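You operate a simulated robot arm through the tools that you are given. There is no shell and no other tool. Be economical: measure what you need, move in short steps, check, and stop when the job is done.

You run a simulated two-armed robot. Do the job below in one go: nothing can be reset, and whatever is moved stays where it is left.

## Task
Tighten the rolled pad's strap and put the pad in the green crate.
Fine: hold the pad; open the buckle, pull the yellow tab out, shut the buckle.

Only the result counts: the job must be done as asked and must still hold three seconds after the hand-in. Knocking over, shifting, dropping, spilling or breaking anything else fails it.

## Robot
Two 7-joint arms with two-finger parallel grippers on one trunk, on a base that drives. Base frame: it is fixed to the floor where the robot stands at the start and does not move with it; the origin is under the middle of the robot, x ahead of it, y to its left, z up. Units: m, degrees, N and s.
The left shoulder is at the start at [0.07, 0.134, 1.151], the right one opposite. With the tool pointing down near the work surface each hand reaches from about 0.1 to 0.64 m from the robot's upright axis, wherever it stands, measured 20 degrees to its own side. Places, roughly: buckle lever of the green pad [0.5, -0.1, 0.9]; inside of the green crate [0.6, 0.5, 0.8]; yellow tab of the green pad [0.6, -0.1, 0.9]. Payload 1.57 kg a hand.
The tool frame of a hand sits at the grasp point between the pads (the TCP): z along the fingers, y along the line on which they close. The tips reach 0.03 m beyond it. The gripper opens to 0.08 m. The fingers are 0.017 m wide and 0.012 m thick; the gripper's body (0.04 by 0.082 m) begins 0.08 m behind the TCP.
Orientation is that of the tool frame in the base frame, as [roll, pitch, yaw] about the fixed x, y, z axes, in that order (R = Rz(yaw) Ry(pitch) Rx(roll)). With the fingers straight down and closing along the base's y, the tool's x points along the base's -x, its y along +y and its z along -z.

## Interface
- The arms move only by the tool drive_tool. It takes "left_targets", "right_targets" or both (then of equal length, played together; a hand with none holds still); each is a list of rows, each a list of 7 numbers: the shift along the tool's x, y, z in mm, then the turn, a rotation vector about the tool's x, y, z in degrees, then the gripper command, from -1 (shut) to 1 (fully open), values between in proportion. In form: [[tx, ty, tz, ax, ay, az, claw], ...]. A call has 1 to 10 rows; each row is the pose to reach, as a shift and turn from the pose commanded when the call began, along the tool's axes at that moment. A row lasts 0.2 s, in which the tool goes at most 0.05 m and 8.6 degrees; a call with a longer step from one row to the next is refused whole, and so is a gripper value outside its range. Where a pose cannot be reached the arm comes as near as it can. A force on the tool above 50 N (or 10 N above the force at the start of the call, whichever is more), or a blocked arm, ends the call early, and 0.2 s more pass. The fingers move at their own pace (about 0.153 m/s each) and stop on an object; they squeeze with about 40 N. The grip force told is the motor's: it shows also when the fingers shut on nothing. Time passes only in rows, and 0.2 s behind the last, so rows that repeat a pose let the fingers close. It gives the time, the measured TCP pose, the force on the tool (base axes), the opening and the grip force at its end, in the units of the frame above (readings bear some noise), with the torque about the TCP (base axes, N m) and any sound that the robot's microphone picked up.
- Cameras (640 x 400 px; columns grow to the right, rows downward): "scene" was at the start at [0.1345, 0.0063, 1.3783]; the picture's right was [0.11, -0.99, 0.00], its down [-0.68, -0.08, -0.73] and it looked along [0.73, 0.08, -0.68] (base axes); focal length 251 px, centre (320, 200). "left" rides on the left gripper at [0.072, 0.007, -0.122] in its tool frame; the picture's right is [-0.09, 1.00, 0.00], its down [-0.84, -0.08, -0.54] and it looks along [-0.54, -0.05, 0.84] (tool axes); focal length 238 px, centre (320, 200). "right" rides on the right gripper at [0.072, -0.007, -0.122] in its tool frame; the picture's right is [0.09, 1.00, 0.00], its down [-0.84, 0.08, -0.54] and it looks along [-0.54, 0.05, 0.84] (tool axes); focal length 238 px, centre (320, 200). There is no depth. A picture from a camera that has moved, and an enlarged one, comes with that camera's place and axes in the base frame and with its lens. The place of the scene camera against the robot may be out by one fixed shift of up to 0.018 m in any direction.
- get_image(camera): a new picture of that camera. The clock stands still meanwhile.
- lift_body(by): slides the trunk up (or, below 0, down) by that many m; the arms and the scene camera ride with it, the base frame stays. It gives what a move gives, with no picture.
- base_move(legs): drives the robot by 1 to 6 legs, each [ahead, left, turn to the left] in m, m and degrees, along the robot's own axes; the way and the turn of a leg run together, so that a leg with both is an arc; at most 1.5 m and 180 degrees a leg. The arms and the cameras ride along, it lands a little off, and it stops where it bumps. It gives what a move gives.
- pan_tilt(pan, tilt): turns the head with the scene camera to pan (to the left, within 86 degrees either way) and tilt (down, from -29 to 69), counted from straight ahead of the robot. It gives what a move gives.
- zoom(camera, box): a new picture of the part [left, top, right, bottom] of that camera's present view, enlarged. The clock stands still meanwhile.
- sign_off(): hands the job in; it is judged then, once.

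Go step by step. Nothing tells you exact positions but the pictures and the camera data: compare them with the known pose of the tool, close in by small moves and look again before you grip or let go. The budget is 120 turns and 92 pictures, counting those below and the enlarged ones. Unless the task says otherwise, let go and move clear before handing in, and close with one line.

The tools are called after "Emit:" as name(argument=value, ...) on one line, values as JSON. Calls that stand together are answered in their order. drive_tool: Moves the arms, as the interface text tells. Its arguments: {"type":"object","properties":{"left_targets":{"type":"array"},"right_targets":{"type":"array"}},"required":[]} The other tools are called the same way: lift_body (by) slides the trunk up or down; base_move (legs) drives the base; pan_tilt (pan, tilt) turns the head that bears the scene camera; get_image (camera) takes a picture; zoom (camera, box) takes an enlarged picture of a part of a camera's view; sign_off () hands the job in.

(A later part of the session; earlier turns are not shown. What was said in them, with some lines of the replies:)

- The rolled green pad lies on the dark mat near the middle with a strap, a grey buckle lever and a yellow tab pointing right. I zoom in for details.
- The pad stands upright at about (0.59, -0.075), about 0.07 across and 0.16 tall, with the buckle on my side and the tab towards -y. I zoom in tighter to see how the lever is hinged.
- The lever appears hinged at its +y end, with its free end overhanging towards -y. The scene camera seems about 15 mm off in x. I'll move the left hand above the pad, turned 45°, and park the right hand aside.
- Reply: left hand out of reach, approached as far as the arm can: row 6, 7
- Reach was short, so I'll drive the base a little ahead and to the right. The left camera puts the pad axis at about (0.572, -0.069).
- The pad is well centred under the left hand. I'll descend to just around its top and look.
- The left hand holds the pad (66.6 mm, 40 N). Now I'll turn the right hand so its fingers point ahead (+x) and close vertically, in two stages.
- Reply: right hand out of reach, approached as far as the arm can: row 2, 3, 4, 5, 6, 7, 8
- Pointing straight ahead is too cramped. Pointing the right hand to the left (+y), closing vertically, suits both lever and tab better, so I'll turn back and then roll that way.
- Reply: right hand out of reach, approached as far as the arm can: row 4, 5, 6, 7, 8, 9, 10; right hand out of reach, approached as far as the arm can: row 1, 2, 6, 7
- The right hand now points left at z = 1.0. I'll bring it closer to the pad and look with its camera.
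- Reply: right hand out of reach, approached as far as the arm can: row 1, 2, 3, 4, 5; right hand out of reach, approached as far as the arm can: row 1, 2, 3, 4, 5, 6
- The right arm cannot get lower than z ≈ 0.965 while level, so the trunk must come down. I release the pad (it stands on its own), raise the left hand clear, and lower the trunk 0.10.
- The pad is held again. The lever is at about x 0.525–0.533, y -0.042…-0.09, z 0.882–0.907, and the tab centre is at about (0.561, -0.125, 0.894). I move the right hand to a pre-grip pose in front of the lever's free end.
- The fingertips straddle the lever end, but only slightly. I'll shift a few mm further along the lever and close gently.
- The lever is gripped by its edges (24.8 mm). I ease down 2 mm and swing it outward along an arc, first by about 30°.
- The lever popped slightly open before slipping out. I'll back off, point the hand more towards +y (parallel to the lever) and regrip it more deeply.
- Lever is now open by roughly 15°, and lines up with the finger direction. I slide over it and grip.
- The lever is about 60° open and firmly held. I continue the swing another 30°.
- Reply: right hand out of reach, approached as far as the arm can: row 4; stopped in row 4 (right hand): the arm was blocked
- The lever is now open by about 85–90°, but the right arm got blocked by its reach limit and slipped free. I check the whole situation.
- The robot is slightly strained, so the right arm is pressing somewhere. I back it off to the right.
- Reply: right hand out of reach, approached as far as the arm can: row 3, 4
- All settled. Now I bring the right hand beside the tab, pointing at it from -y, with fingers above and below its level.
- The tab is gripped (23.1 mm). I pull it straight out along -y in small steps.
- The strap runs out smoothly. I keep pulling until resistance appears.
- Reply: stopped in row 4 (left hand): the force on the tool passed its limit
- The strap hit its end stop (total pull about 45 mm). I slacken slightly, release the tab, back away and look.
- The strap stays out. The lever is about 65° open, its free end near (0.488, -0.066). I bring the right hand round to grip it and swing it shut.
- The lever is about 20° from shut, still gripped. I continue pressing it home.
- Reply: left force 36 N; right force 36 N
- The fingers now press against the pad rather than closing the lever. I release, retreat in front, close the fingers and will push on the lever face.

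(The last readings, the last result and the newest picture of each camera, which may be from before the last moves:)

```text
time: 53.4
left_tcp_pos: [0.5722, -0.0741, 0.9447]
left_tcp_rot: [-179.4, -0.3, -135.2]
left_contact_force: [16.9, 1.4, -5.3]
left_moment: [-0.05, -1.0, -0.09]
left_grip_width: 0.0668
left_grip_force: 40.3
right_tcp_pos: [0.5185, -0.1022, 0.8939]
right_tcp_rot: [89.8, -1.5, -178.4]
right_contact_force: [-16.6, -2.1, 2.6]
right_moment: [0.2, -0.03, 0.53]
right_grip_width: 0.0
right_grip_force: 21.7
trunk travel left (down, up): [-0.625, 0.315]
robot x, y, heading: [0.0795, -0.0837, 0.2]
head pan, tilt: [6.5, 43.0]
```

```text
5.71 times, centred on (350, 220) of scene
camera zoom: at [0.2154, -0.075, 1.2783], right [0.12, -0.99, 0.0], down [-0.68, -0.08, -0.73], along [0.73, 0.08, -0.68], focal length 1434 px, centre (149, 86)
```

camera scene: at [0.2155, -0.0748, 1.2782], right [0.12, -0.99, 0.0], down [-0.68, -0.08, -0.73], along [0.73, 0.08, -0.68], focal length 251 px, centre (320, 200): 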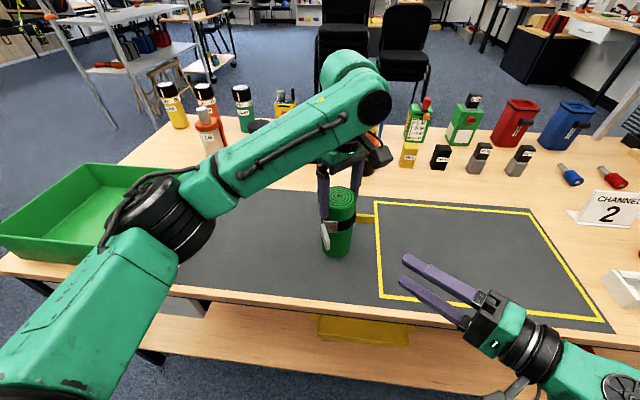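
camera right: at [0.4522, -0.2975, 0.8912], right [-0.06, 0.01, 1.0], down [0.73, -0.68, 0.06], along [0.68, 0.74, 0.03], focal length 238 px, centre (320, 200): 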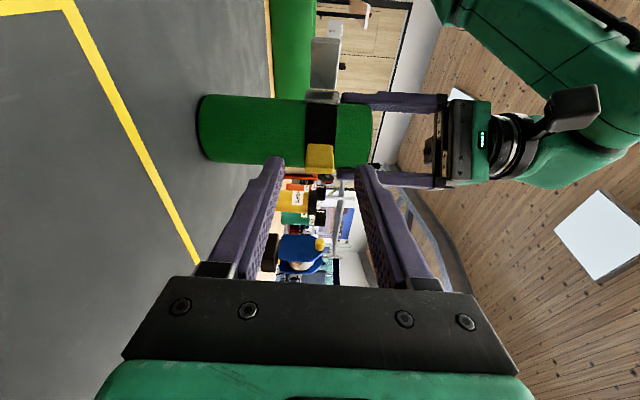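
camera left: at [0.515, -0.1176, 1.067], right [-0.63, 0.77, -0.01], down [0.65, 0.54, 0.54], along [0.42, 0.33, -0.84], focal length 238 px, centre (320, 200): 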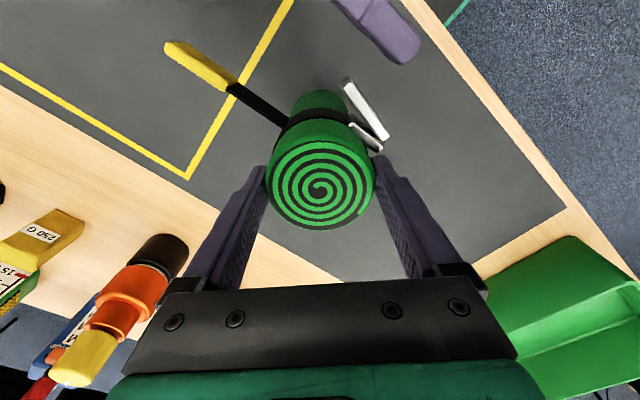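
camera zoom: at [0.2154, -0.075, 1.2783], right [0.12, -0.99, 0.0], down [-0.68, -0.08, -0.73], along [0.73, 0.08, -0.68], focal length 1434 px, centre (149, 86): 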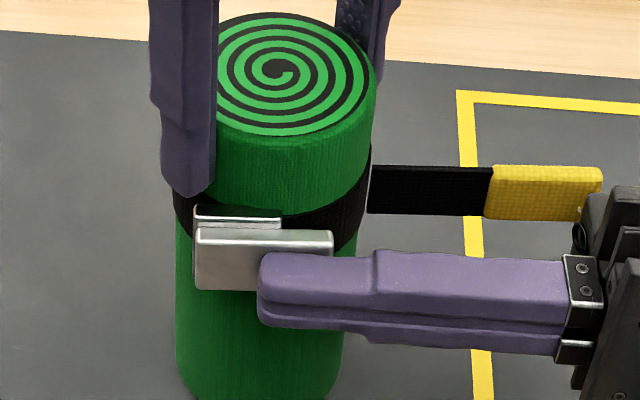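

The lever looks flush now. I press a little further to be sure it latches, then back off.

Emit:
drive_tool(right_targets=[[-3, 0, 0, 0, 0, 0, -1], [-6, 0, 0, 0, 0, 0, -1], [-6, 0, 0, 0, 0, 0, -1], [5, 0, 0, 0, 0, 0, -1], [25, 0, 0, 0, 0, 0, -1], [45, 0, 0, 0, 0, 0, -1], [45, 0, 0, 0, 0, 0, -1]])

Emit:
zoom(camera="scene", box=[310, 185, 390, 255])

Emit:
zoom(camera="left", box=[230, 50, 430, 175])

```text
time: 55.0
left_tcp_pos: [0.5705, -0.0743, 0.9425]
left_tcp_rot: [-179.5, -0.5, -135.4]
left_contact_force: [0.4, 1.8, -2.5]
left_moment: [0.02, -0.01, -0.03]
left_grip_width: 0.067
left_grip_force: 40.0
right_tcp_pos: [0.4757, -0.1033, 0.892]
right_tcp_rot: [89.8, -1.5, -178.7]
right_contact_force: [0.0, 1.0, 0.6]
right_moment: [-0.01, -0.02, -0.02]
right_grip_width: 0.0002
right_grip_force: 21.4
trunk travel left (down, up): [-0.625, 0.315]
robot x, y, heading: [0.0831, -0.0791, 0.1]
head pan, tilt: [6.5, 43.0]
```

```text
5.71 times, centred on (350, 220) of scene
camera zoom: at [0.2158, -0.0749, 1.2782], right [0.12, -0.99, 0.0], down [-0.68, -0.08, -0.73], along [0.73, 0.08, -0.68], focal length 1434 px, centre (149, 86)
```

zoom: 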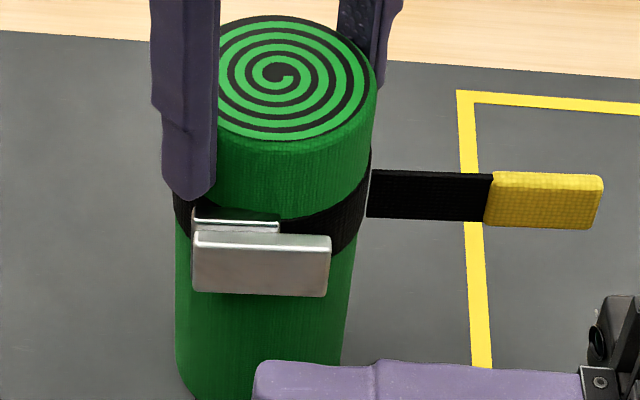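

```text
3.20 times, centred on (330, 112) of left
camera zoom: at [0.5153, -0.1176, 1.0666], right [-0.63, 0.77, -0.01], down [0.65, 0.54, 0.53], along [0.42, 0.33, -0.85], focal length 763 px, centre (288, 480)
```

zoom: 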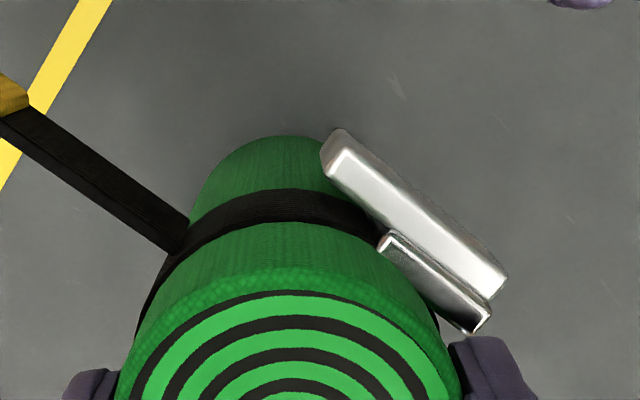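

The buckle is shut flush, and the strap is pulled out tight. I withdraw the right hand, then raise the trunk to lift the pad.

Emit:
drive_tool(right_targets=[[0, 0, -40, 0, 0, 0, -1], [0, 0, -80, 0, 0, 0, -1], [0, 0, -120, 0, 0, 0, -1], [0, 0, -150, 0, 0, 0, -1]])

Emit:
lift_body(by=0.05)

Emit:
get_image(camera="scene")

```text
time: 56.0
left_tcp_pos: [0.5705, -0.0756, 0.9426]
left_tcp_rot: [-179.5, -0.4, -135.3]
left_contact_force: [0.2, 0.3, -1.9]
left_moment: [0.04, -0.01, 0.02]
left_grip_width: 0.0672
left_grip_force: 39.7
right_tcp_pos: [0.4777, -0.2528, 0.8932]
right_tcp_rot: [89.9, -1.5, -178.6]
right_contact_force: [-0.1, 0.4, 0.1]
right_moment: [0.01, -0.01, 0.01]
right_grip_width: 0.0
right_grip_force: 21.8
trunk travel left (down, up): [-0.625, 0.315]
robot x, y, heading: [0.0819, -0.0798, 0.2]
head pan, tilt: [6.5, 43.0]
```

```text
time: 56.9
left_tcp_pos: [0.5705, -0.0748, 0.9914]
left_tcp_rot: [-179.6, -0.5, -135.3]
left_contact_force: [-0.9, -0.4, -1.2]
left_moment: [0.03, -0.01, -0.01]
left_grip_width: 0.0667
left_grip_force: 39.9
right_tcp_pos: [0.4783, -0.2525, 0.9432]
right_tcp_rot: [89.9, -1.6, -178.7]
right_contact_force: [0.4, -0.1, -0.4]
right_moment: [-0.01, 0.04, 0.0]
right_grip_width: 0.0
right_grip_force: 21.2
trunk travel left (down, up): [-0.675, 0.265]
robot x, y, heading: [0.08, -0.0832, 0.2]
head pan, tilt: [6.5, 43.0]
```

```text
24 pictures are left
camera scene: at [0.2158, -0.0751, 1.3282], right [0.12, -0.99, 0.0], down [-0.68, -0.08, -0.73], along [0.73, 0.08, -0.68], focal length 251 px, centre (320, 200)
```

scene: 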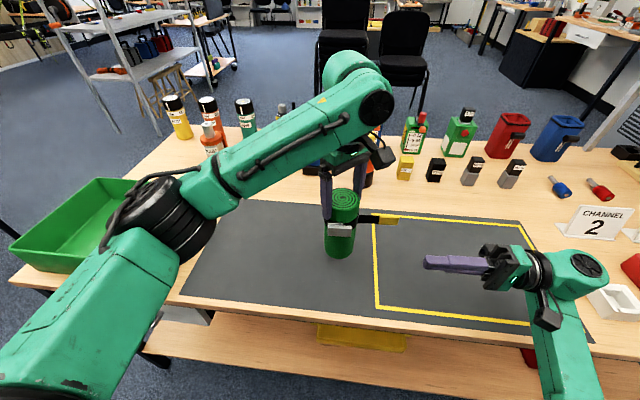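

Pad lifted cleanly. I raise more, then drive left toward the crate.

Emit:
lift_body(by=0.15)

Emit:
base_move(legs=[[0, 0.25, 0], [0, 0.25, 0]])

Emit:
pan_tilt(pan=10, tilt=55)

Emit:
get_image(camera="scene")

Emit:
get_image(camera="left")

```text
time: 58.6
left_tcp_pos: [0.5713, -0.0745, 1.143]
left_tcp_rot: [-179.5, -0.4, -135.4]
left_contact_force: [-0.5, 0.0, -1.0]
left_moment: [0.0, -0.02, 0.01]
left_grip_width: 0.0667
left_grip_force: 39.9
right_tcp_pos: [0.477, -0.2518, 1.0928]
right_tcp_rot: [90.0, -1.6, -178.6]
right_contact_force: [-0.9, -0.2, -0.3]
right_moment: [0.01, -0.01, 0.0]
right_grip_width: 0.0
right_grip_force: 21.5
trunk travel left (down, up): [-0.825, 0.115]
robot x, y, heading: [0.0794, -0.0794, 0.3]
head pan, tilt: [6.5, 43.0]
```

```text
time: 61.9
left_tcp_pos: [0.57, 0.4196, 1.1433]
left_tcp_rot: [-179.6, -0.5, -135.7]
left_contact_force: [-0.3, -0.4, -2.4]
left_moment: [0.03, -0.01, -0.03]
left_grip_width: 0.0666
left_grip_force: 39.8
right_tcp_pos: [0.4762, 0.2437, 1.0924]
right_tcp_rot: [89.9, -1.5, -178.9]
right_contact_force: [-0.5, 1.0, 0.1]
right_moment: [0.02, 0.03, 0.02]
right_grip_width: 0.0001
right_grip_force: 21.0
trunk travel left (down, up): [-0.825, 0.115]
robot x, y, heading: [0.0792, 0.415, -0.3]
head pan, tilt: [6.5, 43.0]
```

```text
time: 62.6
left_tcp_pos: [0.5697, 0.4226, 1.1433]
left_tcp_rot: [-179.4, -0.5, -135.6]
left_contact_force: [-0.1, 0.7, -1.4]
left_moment: [0.01, 0.03, -0.01]
left_grip_width: 0.0668
left_grip_force: 39.8
right_tcp_pos: [0.4754, 0.2443, 1.0929]
right_tcp_rot: [89.9, -1.5, -178.9]
right_contact_force: [0.5, 0.3, 0.3]
right_moment: [0.0, 0.03, -0.01]
right_grip_width: 0.0004
right_grip_force: 21.8
trunk travel left (down, up): [-0.825, 0.115]
robot x, y, heading: [0.0772, 0.4172, -0.1]
head pan, tilt: [10.0, 55.0]
```

```text
23 pictures are left
camera scene: at [0.2035, 0.4259, 1.462], right [0.17, -0.98, 0.0], down [-0.81, -0.14, -0.57], along [0.57, 0.1, -0.82], focal length 251 px, centre (320, 200)
```

scene: 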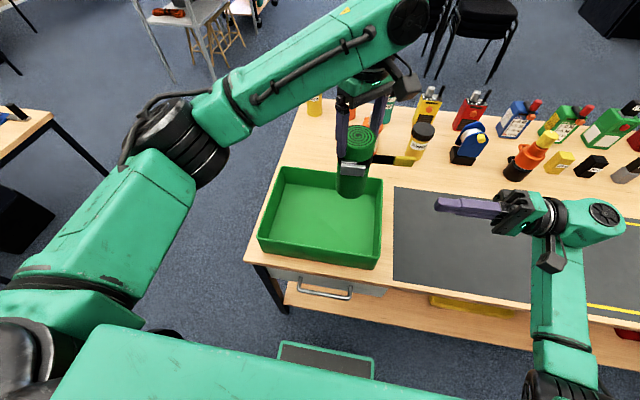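

```text
22 pictures are left
camera left: at [0.5142, 0.3788, 1.2669], right [-0.63, 0.78, -0.01], down [0.65, 0.54, 0.53], along [0.42, 0.33, -0.84], focal length 238 px, centre (320, 200)
```

left: 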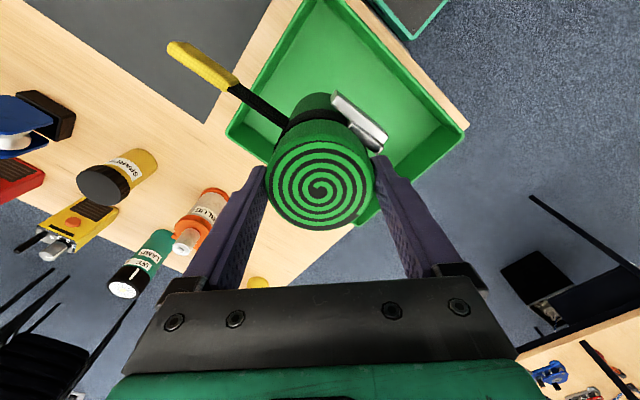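

The crate interior spans about x 0.46–0.72, y 0.35–0.64. I move the pad over (0.58, 0.52) so the tab also stays inside, then lower the trunk partly.

Emit:
drive_tool(left_targets=[[-20, 16, 0, 0, 0, 0, -1], [-40, 32, 0, 0, 0, 0, -1], [-60, 48, 0, 0, 0, 0, -1], [-77, 64, 0, 0, 0, 0, -1], [-77, 64, 0, 0, 0, 0, -1]])

Emit:
lift_body(by=-0.12)

Emit:
get_image(camera="scene")

Emit:
get_image(camera="left")

```text
time: 63.8
left_tcp_pos: [0.5806, 0.5216, 1.14]
left_tcp_rot: [-179.4, -0.5, -135.6]
left_contact_force: [0.0, -0.1, -2.2]
left_moment: [-0.01, 0.0, 0.01]
left_grip_width: 0.0668
left_grip_force: 39.7
right_tcp_pos: [0.4761, 0.2432, 1.0929]
right_tcp_rot: [89.9, -1.5, -178.9]
right_contact_force: [0.0, 0.4, -0.5]
right_moment: [-0.02, -0.01, -0.03]
right_grip_width: 0.0001
right_grip_force: 21.1
trunk travel left (down, up): [-0.825, 0.115]
robot x, y, heading: [0.0833, 0.4159, 0.1]
head pan, tilt: [10.0, 55.0]
```

```text
time: 65.3
left_tcp_pos: [0.5798, 0.5226, 1.0205]
left_tcp_rot: [-179.4, -0.5, -135.7]
left_contact_force: [0.1, -0.2, -1.5]
left_moment: [0.04, -0.01, 0.0]
left_grip_width: 0.0665
left_grip_force: 40.6
right_tcp_pos: [0.4764, 0.2441, 0.9729]
right_tcp_rot: [89.9, -1.5, -178.9]
right_contact_force: [-0.2, -0.2, 0.5]
right_moment: [-0.01, 0.0, 0.02]
right_grip_width: 0.0
right_grip_force: 21.7
trunk travel left (down, up): [-0.705, 0.235]
robot x, y, heading: [0.0782, 0.4156, 0.0]
head pan, tilt: [10.0, 55.0]
```

```text
21 pictures are left
camera scene: at [0.2033, 0.4253, 1.342], right [0.17, -0.98, 0.0], down [-0.81, -0.14, -0.57], along [0.56, 0.1, -0.82], focal length 251 px, centre (320, 200)
```

scene: 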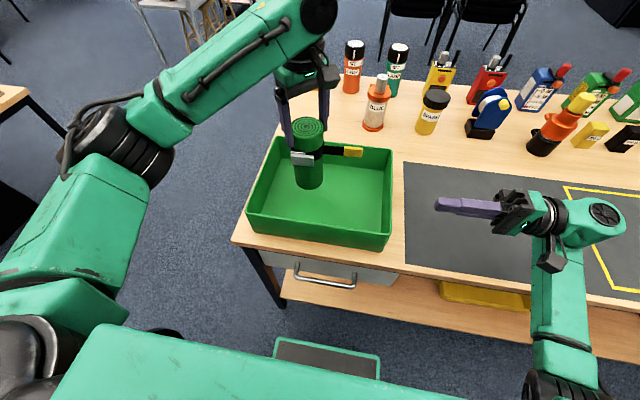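

```text
20 pictures are left
camera left: at [0.5248, 0.4788, 1.1443], right [-0.63, 0.78, -0.01], down [0.65, 0.54, 0.54], along [0.42, 0.33, -0.84], focal length 238 px, centre (320, 200)
```

left: 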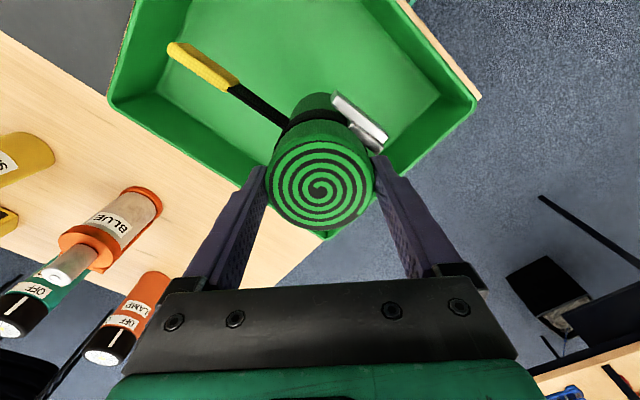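

The pad is over the crate with good clearance (rim about x 0.46–0.71, y 0.32–0.64). I lower it.

Emit:
drive_tool(left_targets=[[0, 0, 20, 0, 0, 0, -1], [0, 0, 40, 0, 0, 0, -1], [0, 0, 55, 0, 0, 0, -1], [0, 0, 64, 0, 0, 0, -1], [0, 0, 64, 0, 0, 0, -1]])

Emit:
zoom(camera="scene", box=[220, 80, 420, 260])

```text
time: 66.5
left_tcp_pos: [0.5801, 0.5197, 0.9556]
left_tcp_rot: [-179.4, -0.5, -135.6]
left_contact_force: [-0.7, 0.2, -1.7]
left_moment: [0.04, 0.0, 0.01]
left_grip_width: 0.0669
left_grip_force: 39.8
right_tcp_pos: [0.4765, 0.2437, 0.9725]
right_tcp_rot: [89.8, -1.5, -178.9]
right_contact_force: [-0.2, 0.9, -0.1]
right_moment: [-0.02, -0.01, -0.01]
right_grip_width: 0.0
right_grip_force: 21.1
trunk travel left (down, up): [-0.705, 0.235]
robot x, y, heading: [0.0774, 0.416, -0.1]
head pan, tilt: [10.0, 55.0]
```

```text
2.22 times, centred on (320, 170) of scene
camera zoom: at [0.2033, 0.4252, 1.342], right [0.17, -0.98, 0.0], down [-0.81, -0.14, -0.57], along [0.56, 0.1, -0.82], focal length 558 px, centre (320, 267)
```

zoom: 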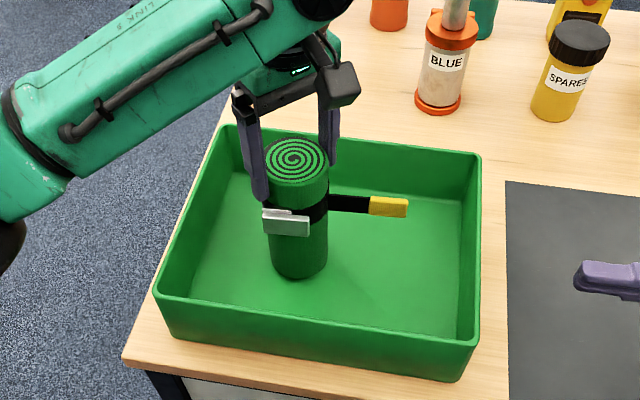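

Emit:
drive_tool(left_targets=[[0, 0, 2, 0, 0, 0, -1], [0, 0, 4, 0, 0, 0, -1], [0, 0, 6, 0, 0, 0, -1], [0, 0, 6, 0, 0, 0, -1]])

```text
time: 67.5
left_tcp_pos: [0.5804, 0.52, 0.9512]
left_tcp_rot: [-179.5, -0.5, -135.6]
left_contact_force: [-0.2, -0.2, -2.5]
left_moment: [0.03, 0.01, 0.02]
left_grip_width: 0.0667
left_grip_force: 40.3
right_tcp_pos: [0.4756, 0.2443, 0.9727]
right_tcp_rot: [90.0, -1.5, -178.9]
right_contact_force: [-0.1, -0.1, -0.3]
right_moment: [0.0, 0.0, 0.0]
right_grip_width: 0.0
right_grip_force: 21.8
trunk travel left (down, up): [-0.705, 0.235]
robot x, y, heading: [0.0795, 0.416, -0.2]
head pan, tilt: [10.0, 55.0]
```

Emit:
drive_tool(left_targets=[[0, 0, 1, 0, 0, 0, -1], [0, 0, 2, 0, 0, 0, -1], [0, 0, 3, 0, 0, 0, -1], [0, 0, 3, 0, 0, 0, -1]])

```text
time: 68.5
left_tcp_pos: [0.5804, 0.5204, 0.9488]
left_tcp_rot: [-179.3, -0.4, -135.6]
left_contact_force: [1.7, 0.2, 10.9]
left_moment: [0.08, 0.1, -0.03]
left_grip_width: 0.0666
left_grip_force: 40.0
right_tcp_pos: [0.4744, 0.2437, 0.9732]
right_tcp_rot: [89.9, -1.4, -178.9]
right_contact_force: [0.1, 0.1, 0.2]
right_moment: [0.01, -0.03, -0.04]
right_grip_width: 0.0002
right_grip_force: 21.3
trunk travel left (down, up): [-0.705, 0.235]
robot x, y, heading: [0.0791, 0.4151, 0.1]
head pan, tilt: [10.0, 55.0]
```

The pad rests on the crate floor (11 N upward). I open gradually and raise the hand straight up.

Emit:
drive_tool(left_targets=[[0, 0, -1, 0, 0, 0, 0.75], [0, 0, -1, 0, 0, 0, 1], [0, 0, -1, 0, 0, 0, 1], [0, 0, -15, 0, 0, 0, 1], [0, 0, -35, 0, 0, 0, 1], [0, 0, -70, 0, 0, 0, 1], [0, 0, -105, 0, 0, 0, 1], [0, 0, -105, 0, 0, 0, 1]])

Emit:
zoom(camera="scene", box=[220, 80, 420, 260])

Emit:
get_image(camera="left")

```text
time: 70.3
left_tcp_pos: [0.58, 0.5215, 1.0524]
left_tcp_rot: [-179.5, -0.6, -135.7]
left_contact_force: [-0.6, 0.0, 0.4]
left_moment: [0.0, 0.0, -0.01]
left_grip_width: 0.08
left_grip_force: 0.0
right_tcp_pos: [0.4754, 0.2436, 0.9734]
right_tcp_rot: [89.9, -1.5, -178.9]
right_contact_force: [0.1, 0.1, 0.1]
right_moment: [0.0, -0.01, 0.02]
right_grip_width: 0.0
right_grip_force: 21.5
trunk travel left (down, up): [-0.705, 0.235]
robot x, y, heading: [0.0815, 0.4186, 0.1]
head pan, tilt: [10.0, 55.0]
```

```text
2.22 times, centred on (320, 170) of scene
camera zoom: at [0.2036, 0.4254, 1.342], right [0.17, -0.98, 0.0], down [-0.81, -0.14, -0.57], along [0.56, 0.1, -0.82], focal length 558 px, centre (320, 267)
```

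zoom: 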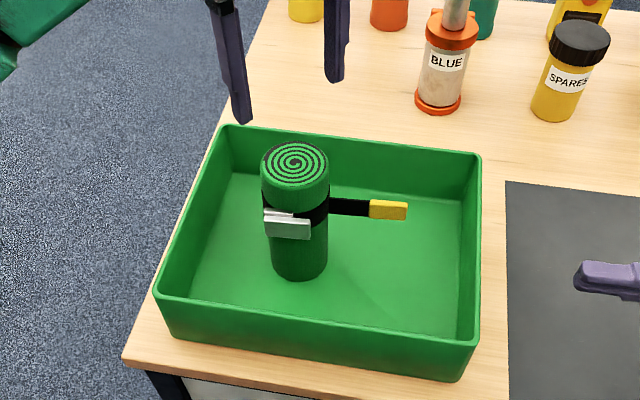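

```text
17 pictures are left
camera left: at [0.5257, 0.4785, 1.1767], right [-0.63, 0.78, -0.01], down [0.65, 0.54, 0.53], along [0.42, 0.33, -0.85], focal length 238 px, centre (320, 200)
```

left: 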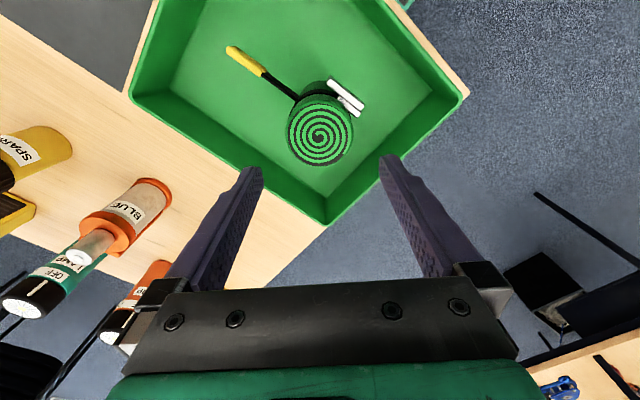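

The pad stands upright in the crate and the hand is clear. One last look at the buckle before handing in.

Emit:
zoom(camera="left", box=[280, 60, 380, 122])

Emit:
zoom(camera="scene", box=[290, 130, 360, 175])

```text
6.40 times, centred on (330, 91) of left
camera zoom: at [0.5257, 0.4785, 1.1767], right [-0.63, 0.78, -0.01], down [0.65, 0.54, 0.53], along [0.42, 0.33, -0.85], focal length 1525 px, centre (256, 898)
```

zoom: 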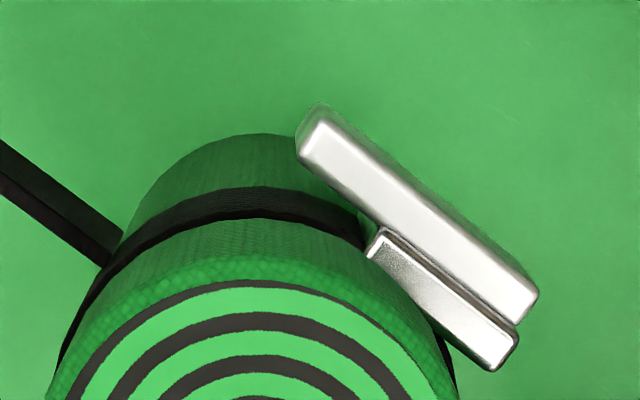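

```text
8.89 times, centred on (325, 152) of scene
camera zoom: at [0.2036, 0.4254, 1.342], right [0.17, -0.98, 0.0], down [-0.81, -0.14, -0.57], along [0.56, 0.1, -0.82], focal length 2230 px, centre (276, 622)
```

zoom: 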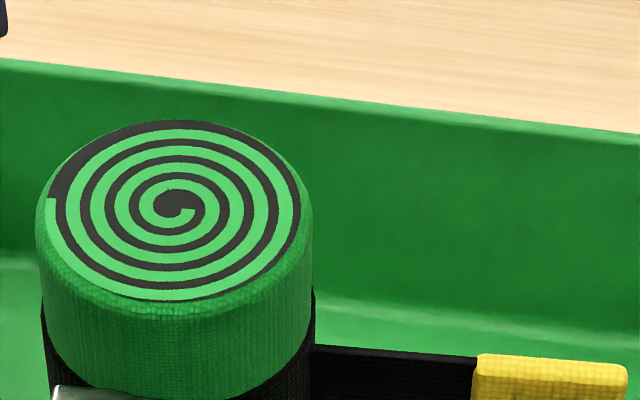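

The lever lies flush on its frame, the strap is pulled tight, and the pad stands in the crate with both hands clear, so I hand in.

Emit:
sign_off()

```text
The job is handed in.
```

I tightened the strap, shut the buckle flush, and left the pad standing upright in the green crate with both hands clear. The job is handed in.
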